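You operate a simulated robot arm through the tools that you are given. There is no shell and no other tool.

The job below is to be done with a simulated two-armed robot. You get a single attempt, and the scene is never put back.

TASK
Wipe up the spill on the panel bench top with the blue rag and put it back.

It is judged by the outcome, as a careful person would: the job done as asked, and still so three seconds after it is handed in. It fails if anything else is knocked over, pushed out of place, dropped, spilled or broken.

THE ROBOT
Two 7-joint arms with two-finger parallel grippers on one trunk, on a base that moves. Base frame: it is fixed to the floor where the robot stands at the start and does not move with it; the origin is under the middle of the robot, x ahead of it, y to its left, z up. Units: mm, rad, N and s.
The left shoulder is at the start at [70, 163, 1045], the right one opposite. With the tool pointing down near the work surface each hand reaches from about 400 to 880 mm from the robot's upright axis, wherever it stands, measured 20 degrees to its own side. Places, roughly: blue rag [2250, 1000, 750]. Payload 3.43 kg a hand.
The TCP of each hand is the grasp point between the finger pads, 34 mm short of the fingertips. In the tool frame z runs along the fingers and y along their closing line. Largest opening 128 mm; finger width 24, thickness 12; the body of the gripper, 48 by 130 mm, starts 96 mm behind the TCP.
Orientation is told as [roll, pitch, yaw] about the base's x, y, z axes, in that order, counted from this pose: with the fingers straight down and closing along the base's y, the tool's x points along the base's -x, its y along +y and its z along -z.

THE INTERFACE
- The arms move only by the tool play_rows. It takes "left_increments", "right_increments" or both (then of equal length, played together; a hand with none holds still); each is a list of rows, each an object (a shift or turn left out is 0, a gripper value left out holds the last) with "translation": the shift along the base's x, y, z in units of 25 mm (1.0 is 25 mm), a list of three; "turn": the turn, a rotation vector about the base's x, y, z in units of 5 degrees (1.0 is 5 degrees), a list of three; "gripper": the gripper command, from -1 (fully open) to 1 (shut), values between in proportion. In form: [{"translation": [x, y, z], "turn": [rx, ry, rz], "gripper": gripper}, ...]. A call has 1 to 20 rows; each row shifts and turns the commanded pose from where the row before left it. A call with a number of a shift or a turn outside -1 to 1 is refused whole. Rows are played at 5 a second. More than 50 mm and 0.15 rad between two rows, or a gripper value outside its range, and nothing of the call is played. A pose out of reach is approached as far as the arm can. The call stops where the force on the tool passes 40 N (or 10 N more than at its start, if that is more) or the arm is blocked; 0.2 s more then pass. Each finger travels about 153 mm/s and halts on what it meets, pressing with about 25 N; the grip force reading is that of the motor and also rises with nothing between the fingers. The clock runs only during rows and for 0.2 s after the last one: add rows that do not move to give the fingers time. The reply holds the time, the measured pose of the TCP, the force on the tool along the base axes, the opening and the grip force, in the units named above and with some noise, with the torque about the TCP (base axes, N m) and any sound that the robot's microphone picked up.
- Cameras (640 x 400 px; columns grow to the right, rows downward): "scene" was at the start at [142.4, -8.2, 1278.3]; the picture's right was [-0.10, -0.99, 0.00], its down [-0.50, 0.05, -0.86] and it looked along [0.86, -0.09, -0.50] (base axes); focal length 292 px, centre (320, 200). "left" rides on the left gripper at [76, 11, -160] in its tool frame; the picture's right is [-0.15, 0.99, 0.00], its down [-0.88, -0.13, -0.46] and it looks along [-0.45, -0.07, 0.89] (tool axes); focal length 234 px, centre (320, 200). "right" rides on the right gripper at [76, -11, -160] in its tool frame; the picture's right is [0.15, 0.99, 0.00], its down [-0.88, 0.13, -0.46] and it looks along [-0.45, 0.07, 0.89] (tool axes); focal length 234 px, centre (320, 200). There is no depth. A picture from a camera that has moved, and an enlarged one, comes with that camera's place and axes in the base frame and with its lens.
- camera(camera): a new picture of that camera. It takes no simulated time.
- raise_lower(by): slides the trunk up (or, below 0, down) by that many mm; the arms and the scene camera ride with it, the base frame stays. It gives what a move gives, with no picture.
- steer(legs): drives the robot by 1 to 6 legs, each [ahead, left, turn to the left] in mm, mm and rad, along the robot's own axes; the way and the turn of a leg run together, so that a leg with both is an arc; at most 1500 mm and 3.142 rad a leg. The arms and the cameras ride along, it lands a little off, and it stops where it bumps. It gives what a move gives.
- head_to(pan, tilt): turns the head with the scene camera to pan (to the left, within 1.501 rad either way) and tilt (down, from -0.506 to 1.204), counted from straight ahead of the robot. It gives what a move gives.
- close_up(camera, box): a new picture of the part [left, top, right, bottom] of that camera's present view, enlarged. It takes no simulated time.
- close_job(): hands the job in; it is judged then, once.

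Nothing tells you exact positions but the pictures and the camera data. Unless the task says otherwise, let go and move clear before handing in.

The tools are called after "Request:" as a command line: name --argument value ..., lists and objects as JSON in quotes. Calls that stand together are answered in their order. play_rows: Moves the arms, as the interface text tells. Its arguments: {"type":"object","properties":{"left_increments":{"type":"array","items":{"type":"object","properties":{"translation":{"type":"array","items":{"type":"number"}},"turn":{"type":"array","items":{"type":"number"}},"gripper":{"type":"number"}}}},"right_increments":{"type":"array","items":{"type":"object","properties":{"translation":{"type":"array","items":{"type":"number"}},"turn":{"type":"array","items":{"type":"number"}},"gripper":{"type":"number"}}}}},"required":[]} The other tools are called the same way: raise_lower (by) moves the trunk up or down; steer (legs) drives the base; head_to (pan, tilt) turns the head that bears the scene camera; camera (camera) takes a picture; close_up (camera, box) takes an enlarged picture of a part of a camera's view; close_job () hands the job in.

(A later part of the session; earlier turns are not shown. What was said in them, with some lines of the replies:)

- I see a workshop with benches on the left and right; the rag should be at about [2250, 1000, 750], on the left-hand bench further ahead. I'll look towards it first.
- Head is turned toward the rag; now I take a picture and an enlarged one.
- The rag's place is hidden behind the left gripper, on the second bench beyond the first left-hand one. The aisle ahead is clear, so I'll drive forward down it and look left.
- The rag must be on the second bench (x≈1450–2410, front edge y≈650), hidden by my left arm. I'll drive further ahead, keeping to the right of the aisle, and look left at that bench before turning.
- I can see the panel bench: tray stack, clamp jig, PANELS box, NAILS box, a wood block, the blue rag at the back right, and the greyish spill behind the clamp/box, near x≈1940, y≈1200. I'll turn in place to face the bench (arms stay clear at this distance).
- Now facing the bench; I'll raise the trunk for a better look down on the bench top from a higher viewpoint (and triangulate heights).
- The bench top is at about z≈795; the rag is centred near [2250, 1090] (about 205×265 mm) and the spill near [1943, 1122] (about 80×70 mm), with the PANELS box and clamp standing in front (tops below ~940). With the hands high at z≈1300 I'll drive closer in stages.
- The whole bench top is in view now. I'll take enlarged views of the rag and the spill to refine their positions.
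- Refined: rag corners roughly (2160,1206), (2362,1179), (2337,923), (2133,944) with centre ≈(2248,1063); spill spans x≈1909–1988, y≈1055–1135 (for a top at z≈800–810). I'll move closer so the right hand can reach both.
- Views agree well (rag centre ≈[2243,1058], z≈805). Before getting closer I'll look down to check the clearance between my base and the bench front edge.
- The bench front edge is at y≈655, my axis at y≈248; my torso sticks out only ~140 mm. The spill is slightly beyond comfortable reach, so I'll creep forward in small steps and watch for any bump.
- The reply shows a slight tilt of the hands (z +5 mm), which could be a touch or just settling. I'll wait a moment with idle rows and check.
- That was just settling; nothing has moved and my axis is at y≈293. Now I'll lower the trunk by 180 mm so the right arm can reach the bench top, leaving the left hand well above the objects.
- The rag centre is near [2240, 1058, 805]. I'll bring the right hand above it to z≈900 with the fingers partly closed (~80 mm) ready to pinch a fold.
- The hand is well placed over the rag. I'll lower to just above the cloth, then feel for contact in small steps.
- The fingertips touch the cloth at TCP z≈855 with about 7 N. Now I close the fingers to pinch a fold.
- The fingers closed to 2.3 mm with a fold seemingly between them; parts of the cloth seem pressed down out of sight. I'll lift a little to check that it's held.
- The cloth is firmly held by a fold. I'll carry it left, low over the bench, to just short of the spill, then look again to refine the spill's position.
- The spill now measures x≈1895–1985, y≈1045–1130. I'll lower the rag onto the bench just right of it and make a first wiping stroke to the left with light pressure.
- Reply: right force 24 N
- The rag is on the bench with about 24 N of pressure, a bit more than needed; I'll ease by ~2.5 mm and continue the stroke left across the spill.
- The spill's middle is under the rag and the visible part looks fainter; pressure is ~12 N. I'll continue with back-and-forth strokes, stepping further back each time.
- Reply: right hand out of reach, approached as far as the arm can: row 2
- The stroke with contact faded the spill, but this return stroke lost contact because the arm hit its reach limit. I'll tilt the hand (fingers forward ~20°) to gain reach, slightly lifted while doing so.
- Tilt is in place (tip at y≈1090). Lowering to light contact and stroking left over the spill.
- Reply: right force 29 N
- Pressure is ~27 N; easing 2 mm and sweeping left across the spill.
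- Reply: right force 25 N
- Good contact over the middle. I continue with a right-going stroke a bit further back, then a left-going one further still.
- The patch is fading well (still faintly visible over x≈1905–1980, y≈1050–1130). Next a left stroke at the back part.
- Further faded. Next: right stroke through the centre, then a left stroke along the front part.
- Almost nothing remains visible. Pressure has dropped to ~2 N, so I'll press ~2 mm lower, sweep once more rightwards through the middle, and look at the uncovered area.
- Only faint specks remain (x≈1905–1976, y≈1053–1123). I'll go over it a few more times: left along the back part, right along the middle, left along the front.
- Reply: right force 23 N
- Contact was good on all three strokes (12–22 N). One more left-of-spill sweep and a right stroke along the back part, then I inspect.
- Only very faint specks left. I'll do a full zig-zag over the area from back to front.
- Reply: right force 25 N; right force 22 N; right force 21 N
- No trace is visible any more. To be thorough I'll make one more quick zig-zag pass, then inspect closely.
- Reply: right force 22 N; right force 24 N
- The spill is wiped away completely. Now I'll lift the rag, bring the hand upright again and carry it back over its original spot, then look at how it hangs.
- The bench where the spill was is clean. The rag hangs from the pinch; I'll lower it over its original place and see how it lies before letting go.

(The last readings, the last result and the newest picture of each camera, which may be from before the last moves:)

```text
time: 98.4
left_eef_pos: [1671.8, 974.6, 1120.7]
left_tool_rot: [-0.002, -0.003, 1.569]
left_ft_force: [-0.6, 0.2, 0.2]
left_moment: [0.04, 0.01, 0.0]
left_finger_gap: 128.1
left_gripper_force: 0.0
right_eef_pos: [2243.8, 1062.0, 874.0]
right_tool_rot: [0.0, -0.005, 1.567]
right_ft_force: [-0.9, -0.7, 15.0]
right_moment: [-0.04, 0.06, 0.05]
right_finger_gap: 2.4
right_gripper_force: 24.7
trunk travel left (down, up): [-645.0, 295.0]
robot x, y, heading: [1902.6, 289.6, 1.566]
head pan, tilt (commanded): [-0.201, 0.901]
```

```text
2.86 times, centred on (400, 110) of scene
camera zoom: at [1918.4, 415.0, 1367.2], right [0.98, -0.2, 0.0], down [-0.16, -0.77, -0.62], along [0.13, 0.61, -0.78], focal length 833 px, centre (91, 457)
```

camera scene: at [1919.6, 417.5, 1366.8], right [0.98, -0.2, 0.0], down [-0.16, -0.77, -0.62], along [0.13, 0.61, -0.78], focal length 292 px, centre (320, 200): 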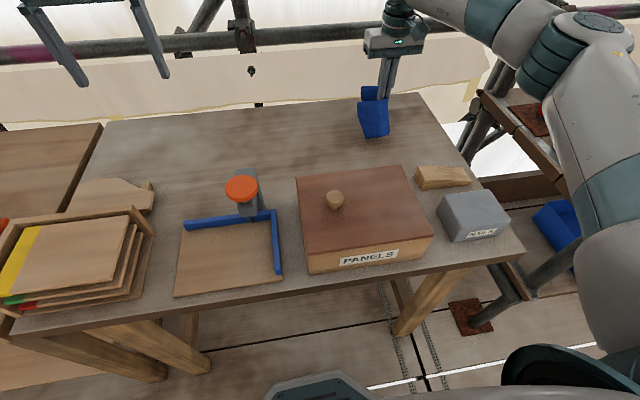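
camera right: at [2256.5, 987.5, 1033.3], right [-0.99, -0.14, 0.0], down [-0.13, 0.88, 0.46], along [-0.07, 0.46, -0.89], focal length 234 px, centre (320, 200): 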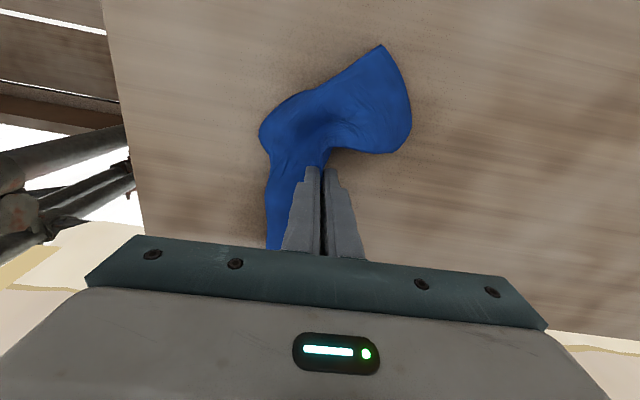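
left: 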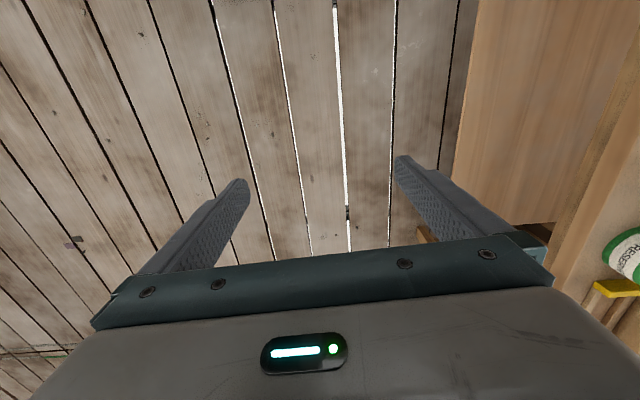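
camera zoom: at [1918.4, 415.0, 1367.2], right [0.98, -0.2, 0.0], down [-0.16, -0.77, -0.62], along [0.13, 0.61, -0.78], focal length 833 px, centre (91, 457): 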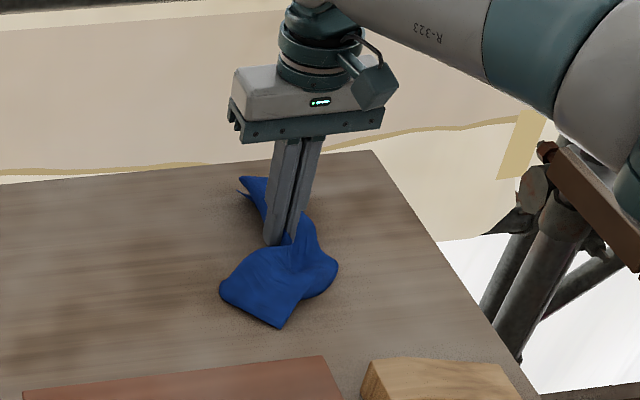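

The rag bunches if lowered straight down. Dragging it low along the bench laid it flat before, so I'll lift slightly, pull it left along the clean bench to lay it out, then slide it back right to its place.

Request:
play_rows --right_increments '[{"translation": [0, 0, 0.6]}, {"translation": [0, 0, 0.6]}, {"translation": [-0.8, 0, 0]}, {"translation": [-0.8, 0, 0]}, {"translation": [-0.8, 0, 0]}, {"translation": [-0.8, 0, 0]}, {"translation": [-0.8, 0, -0.4]}, {"translation": [-0.8, 0, -0.4]}, {"translation": [-0.8, 0, -0.4]}, {"translation": [-0.7, 0, -0.3]}, {"translation": [-0.7, 0, -0.1]}, {"translation": [-0.7, 0, -0.1]}, {"translation": [-0.7, 0, 0]}, {"translation": [0, 0, 0]}]'

Request:
camera --camera "right"

Request:
close_up --camera "scene" --box '[240, 50, 440, 180]'

```text
time: 101.4
left_eef_pos: [1674.7, 975.2, 1119.7]
left_tool_rot: [0.002, -0.001, 1.569]
left_ft_force: [-0.7, 0.1, 1.0]
left_moment: [0.02, 0.02, 0.02]
left_finger_gap: 127.8
left_gripper_force: 0.0
right_eef_pos: [2035.0, 1063.6, 859.2]
right_tool_rot: [0.002, -0.002, 1.567]
right_ft_force: [-0.1, -0.7, 3.4]
right_moment: [0.06, -0.01, -0.01]
right_finger_gap: 2.1
right_gripper_force: 25.3
trunk travel left (down, up): [-645.0, 295.0]
robot x, y, heading: [1896.5, 293.0, 1.566]
head pan, tilt (commanded): [-0.201, 0.901]
```

```text
taken
camera right: at [2046.7, 987.9, 1018.6], right [-0.99, -0.14, 0.0], down [-0.13, 0.88, 0.46], along [-0.07, 0.45, -0.89], focal length 234 px, centre (320, 200)
```

right: 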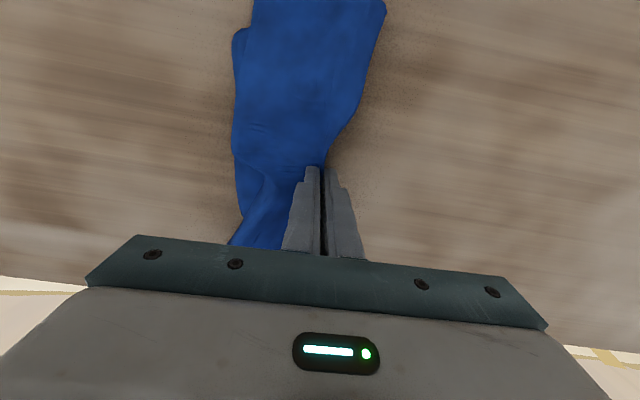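

```text
3.08 times, centred on (340, 115) of scene
camera zoom: at [1920.0, 417.0, 1366.9], right [0.98, -0.2, 0.0], down [-0.16, -0.77, -0.62], along [0.13, 0.61, -0.78], focal length 897 px, centre (258, 462)
```

zoom: 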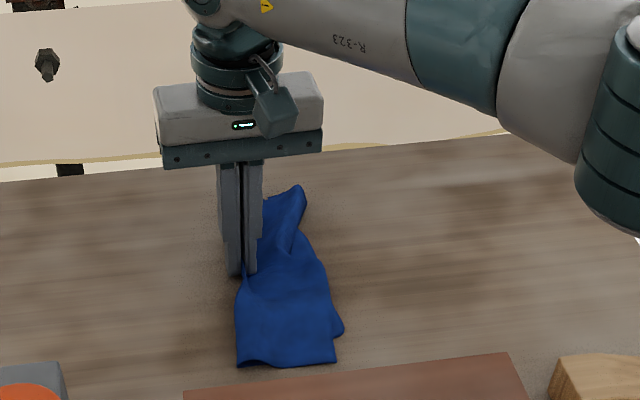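

It's laid out fairly flat now. I slide it right, in light contact, to its original place.

Request:
play_rows --right_increments '[{"translation": [0.6, 0, 0]}, {"translation": [0.6, 0, 0]}, {"translation": [0.6, 0, 0]}, {"translation": [0.6, 0, 0]}, {"translation": [0.6, 0, 0]}, {"translation": [0.6, 0, 0]}, {"translation": [0.6, 0, 0]}, {"translation": [0.6, 0, 0]}, {"translation": [0.6, 0, 0]}, {"translation": [0.6, 0, 0]}, {"translation": [0.4, 0, 0]}, {"translation": [0, 0, 0]}]'

Request:
camera --camera "right"

Request:
close_up --camera "scene" --box '[300, 50, 500, 180]'

```text
time: 104.0
left_eef_pos: [1673.7, 976.8, 1117.8]
left_tool_rot: [0.001, -0.001, 1.569]
left_ft_force: [-0.4, -0.4, 0.1]
left_moment: [0.0, 0.0, 0.0]
left_finger_gap: 128.0
left_gripper_force: 0.1
right_eef_pos: [2194.4, 1065.0, 857.5]
right_tool_rot: [0.0, -0.002, 1.566]
right_ft_force: [-1.2, 0.0, 3.1]
right_moment: [0.07, 0.03, -0.01]
right_finger_gap: 2.3
right_gripper_force: 24.5
trunk travel left (down, up): [-645.0, 295.0]
robot x, y, heading: [1905.3, 291.1, 1.567]
head pan, tilt (commanded): [-0.201, 0.901]
```

```text
taken
camera right: at [2206.6, 989.4, 1018.4], right [-0.99, -0.14, 0.0], down [-0.13, 0.88, 0.46], along [-0.06, 0.45, -0.89], focal length 234 px, centre (320, 200)
```

right: 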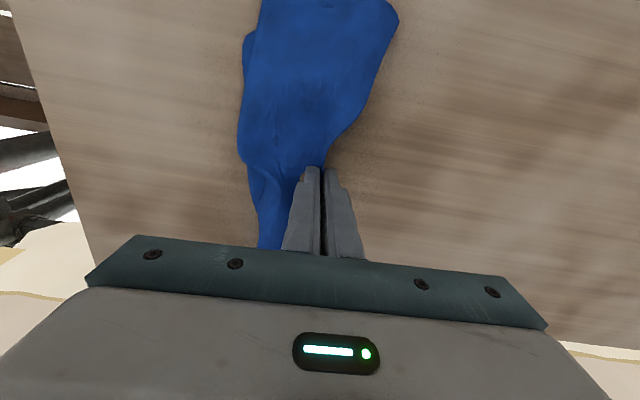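

```text
3.08 times, centred on (400, 115) of scene
camera zoom: at [1919.2, 417.1, 1366.9], right [0.98, -0.2, 0.0], down [-0.16, -0.77, -0.62], along [0.13, 0.61, -0.78], focal length 897 px, centre (74, 462)
```

zoom: 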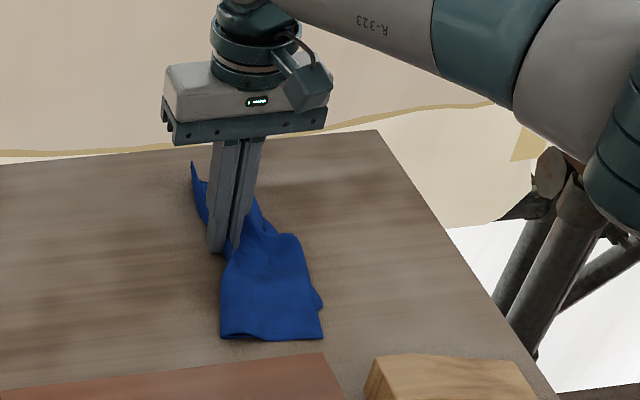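

The rag is back near its place, a touch left of centre. I'll slide it 25 mm further right, ease the pressure, open the fingers and lift clear.

Request:
play_rows --right_increments '[{"translation": [0.5, -0.1, 0]}, {"translation": [0.5, -0.1, 0]}, {"translation": [0, 0, 0.1]}, {"translation": [0, 0, 0], "gripper": 0.7}, {"translation": [0, 0, 0], "gripper": 0.4}, {"translation": [0, 0, 0], "gripper": 0.2}, {"translation": [0, 0, 0]}]'

Request:
camera --camera "right"

Request:
close_up --camera "scene" --box '[300, 50, 500, 180]'

```text
time: 105.6
left_eef_pos: [1674.6, 977.2, 1120.3]
left_tool_rot: [0.001, -0.001, 1.57]
left_ft_force: [0.4, -1.0, 0.5]
left_moment: [0.04, 0.03, -0.01]
left_finger_gap: 128.0
left_gripper_force: 0.0
right_eef_pos: [2220.3, 1058.4, 861.3]
right_tool_rot: [0.0, -0.002, 1.566]
right_ft_force: [0.0, 0.4, 0.7]
right_moment: [-0.03, 0.0, 0.0]
right_finger_gap: 51.4
right_gripper_force: 0.0
trunk travel left (down, up): [-645.0, 295.0]
robot x, y, heading: [1902.8, 292.6, 1.568]
head pan, tilt (commanded): [-0.201, 0.901]
```

```text
taken
camera right: at [2232.0, 983.5, 1021.1], right [-0.99, -0.14, 0.0], down [-0.13, 0.88, 0.46], along [-0.07, 0.45, -0.89], focal length 234 px, centre (320, 200)
```

right: 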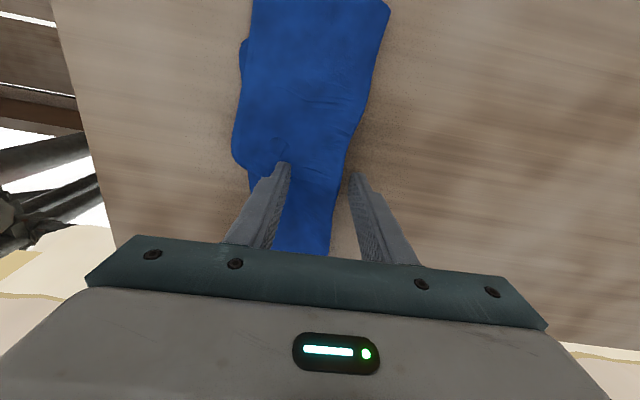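

```text
3.08 times, centred on (400, 115) of scene
camera zoom: at [1919.7, 417.5, 1366.8], right [0.98, -0.2, 0.0], down [-0.16, -0.77, -0.62], along [0.13, 0.61, -0.78], focal length 897 px, centre (74, 462)
```

zoom: 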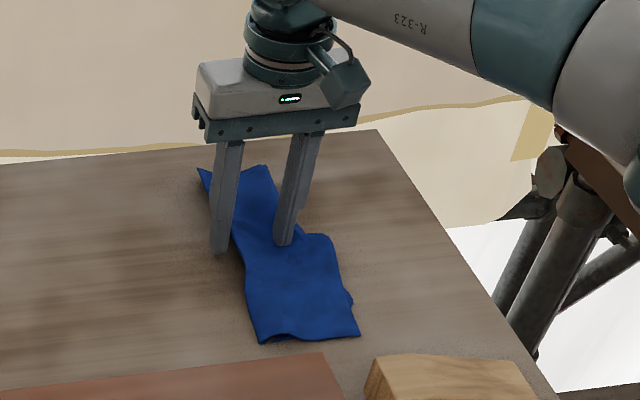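

The rag is released and lies flat in a folded strip. I lift the hand clear and look from above.

Request:
play_rows --right_increments '[{"translation": [0, 0, 0.5]}, {"translation": [0, 0, 0.8]}, {"translation": [0, 0, 0.9]}, {"translation": [0, 0, 0.9]}, {"translation": [0, -0.4, 0.9]}, {"translation": [0, -0.6, 0.9]}, {"translation": [0, -0.6, 0.9]}, {"translation": [0, 0, 0]}]'

Request:
camera --camera "right"

Request:
close_up --camera "scene" --box '[300, 50, 500, 180]'

```text
time: 107.4
left_eef_pos: [1673.8, 977.0, 1121.0]
left_tool_rot: [0.0, 0.0, 1.569]
left_ft_force: [-0.7, 0.0, -0.4]
left_moment: [-0.02, 0.01, 0.03]
left_finger_gap: 127.8
left_gripper_force: 0.0
right_eef_pos: [2220.0, 1019.5, 1003.7]
right_tool_rot: [-0.001, -0.001, 1.568]
right_ft_force: [0.1, 0.0, 0.1]
right_moment: [0.03, 0.01, -0.02]
right_finger_gap: 50.9
right_gripper_force: 0.1
trunk travel left (down, up): [-645.0, 295.0]
robot x, y, heading: [1904.5, 287.9, 1.565]
head pan, tilt (commanded): [-0.201, 0.901]
```

```text
taken
camera right: at [2231.7, 944.9, 1164.1], right [-0.99, -0.14, 0.0], down [-0.13, 0.88, 0.46], along [-0.07, 0.45, -0.89], focal length 234 px, centre (320, 200)
```

right: 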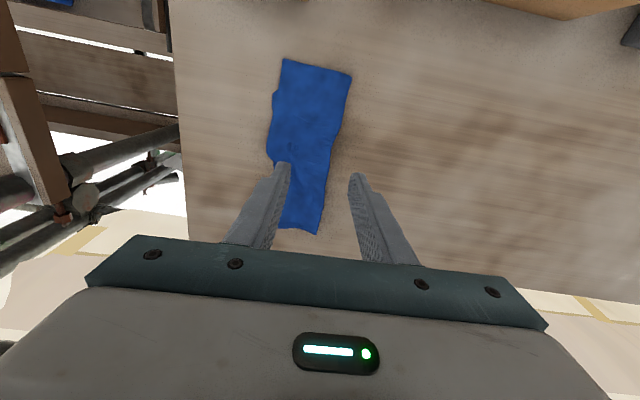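

```text
3.08 times, centred on (400, 115) of scene
camera zoom: at [1919.6, 418.0, 1366.7], right [0.98, -0.2, 0.0], down [-0.16, -0.77, -0.62], along [0.13, 0.61, -0.78], focal length 897 px, centre (74, 462)
```

zoom: 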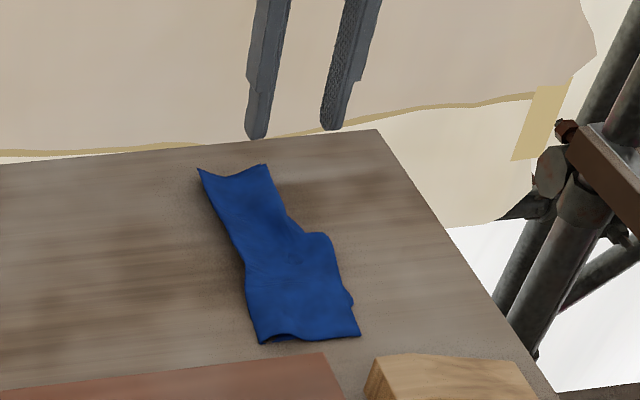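

The rag lies at its original spot (centre ≈[2235, 1057], within ~10 mm), folded in half. I'll check the spill area and the rest of the bench once more.

Request:
close_up --camera "scene" --box '[230, 90, 350, 170]'

Request:
camera --camera "scene"

Request:
camera --camera "left"

```text
5.00 times, centred on (290, 130) of scene
camera zoom: at [1919.6, 418.0, 1366.7], right [0.98, -0.2, 0.0], down [-0.16, -0.77, -0.62], along [0.13, 0.61, -0.78], focal length 1458 px, centre (470, 550)
```

zoom: 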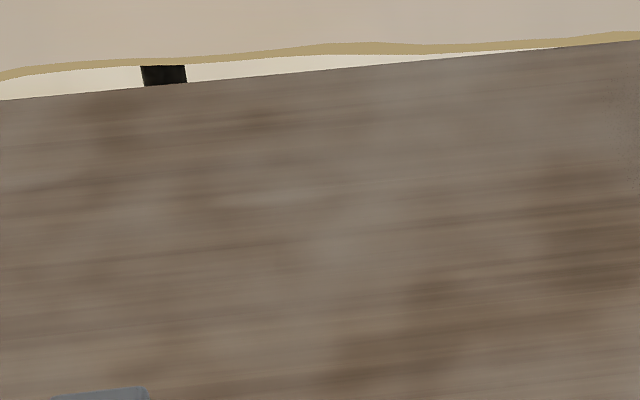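

```text
taken
camera scene: at [1919.6, 418.0, 1366.7], right [0.98, -0.2, 0.0], down [-0.16, -0.77, -0.62], along [0.13, 0.61, -0.78], focal length 292 px, centre (320, 200)
```

scene: 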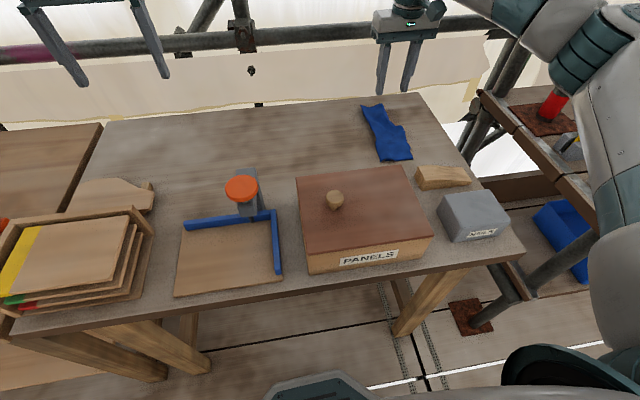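

```text
taken
camera left: at [1661.9, 900.6, 1279.8], right [-0.99, 0.15, 0.0], down [0.13, 0.88, 0.46], along [0.07, 0.45, -0.89], focal length 234 px, centre (320, 200)
```

left: 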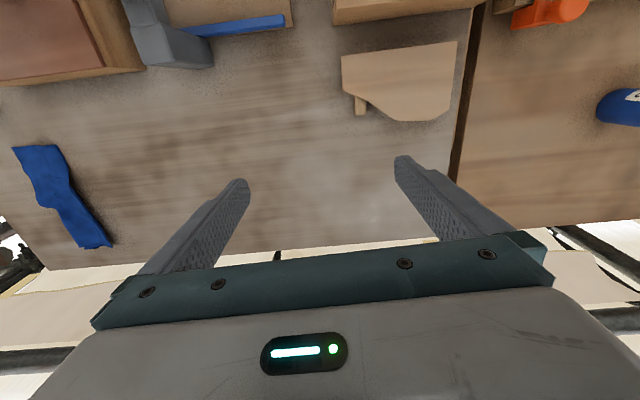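

The spill is gone, the rag is back in its place and every other object on the bench is where it was. I raise and draw back the right hand to be well clear, then take a last look.

Request:
play_rows --right_increments '[{"translation": [0, 0, 0.9]}, {"translation": [0, -0.4, 0.9]}, {"translation": [0, -0.6, 0.9]}, {"translation": [0, -0.6, 0.9]}, {"translation": [0, -0.6, 0.6]}, {"translation": [0, 0, 0]}, {"translation": [0, 0, 0]}]'

Request:
camera --camera "scene"

```text
time: 109.0
left_eef_pos: [1674.3, 976.0, 1119.6]
left_tool_rot: [0.001, -0.003, 1.568]
left_ft_force: [-0.3, -0.1, -0.1]
left_moment: [-0.03, -0.01, 0.0]
left_finger_gap: 128.2
left_gripper_force: 0.1
right_eef_pos: [2221.2, 964.6, 1111.4]
right_tool_rot: [0.0, -0.002, 1.568]
right_ft_force: [-0.1, 0.6, -0.6]
right_moment: [-0.02, 0.01, 0.02]
right_finger_gap: 51.2
right_gripper_force: 0.0
trunk travel left (down, up): [-645.0, 295.0]
robot x, y, heading: [1902.7, 294.8, 1.567]
head pan, tilt (commanded): [-0.201, 0.901]
```

```text
taken
camera scene: at [1919.7, 417.3, 1366.8], right [0.98, -0.2, 0.0], down [-0.16, -0.77, -0.62], along [0.13, 0.61, -0.78], focal length 292 px, centre (320, 200)
```

scene: 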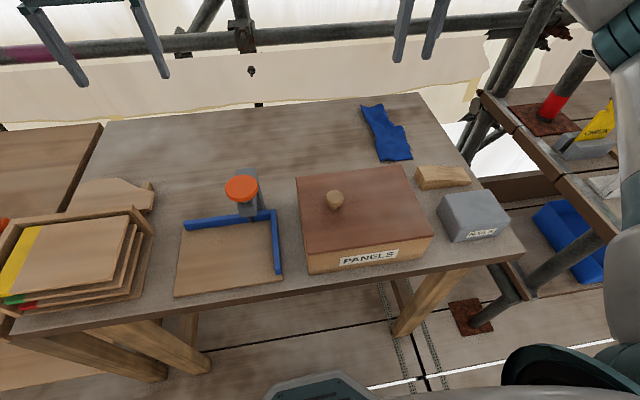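

The bench top is clean, the rag rests on its original spot, both hands are empty and clear, and nothing else has moved. I hand the job in.

Request:
close_job

```text
The job is handed in.
```

The spill on the panel bench is wiped up, and the blue rag is back in its place. After repeated passes with the rag, close-up pictures showed no trace of the spill.

The rag's centre is within about 10 mm of where it started. It lies folded in half, though; at the start it was spread out flat. I left it that way because unfolding it risked disturbing it again.

Nothing else on the bench looks moved or knocked over in the last pictures. Both hands are empty and clear of the bench, and the job is handed in.
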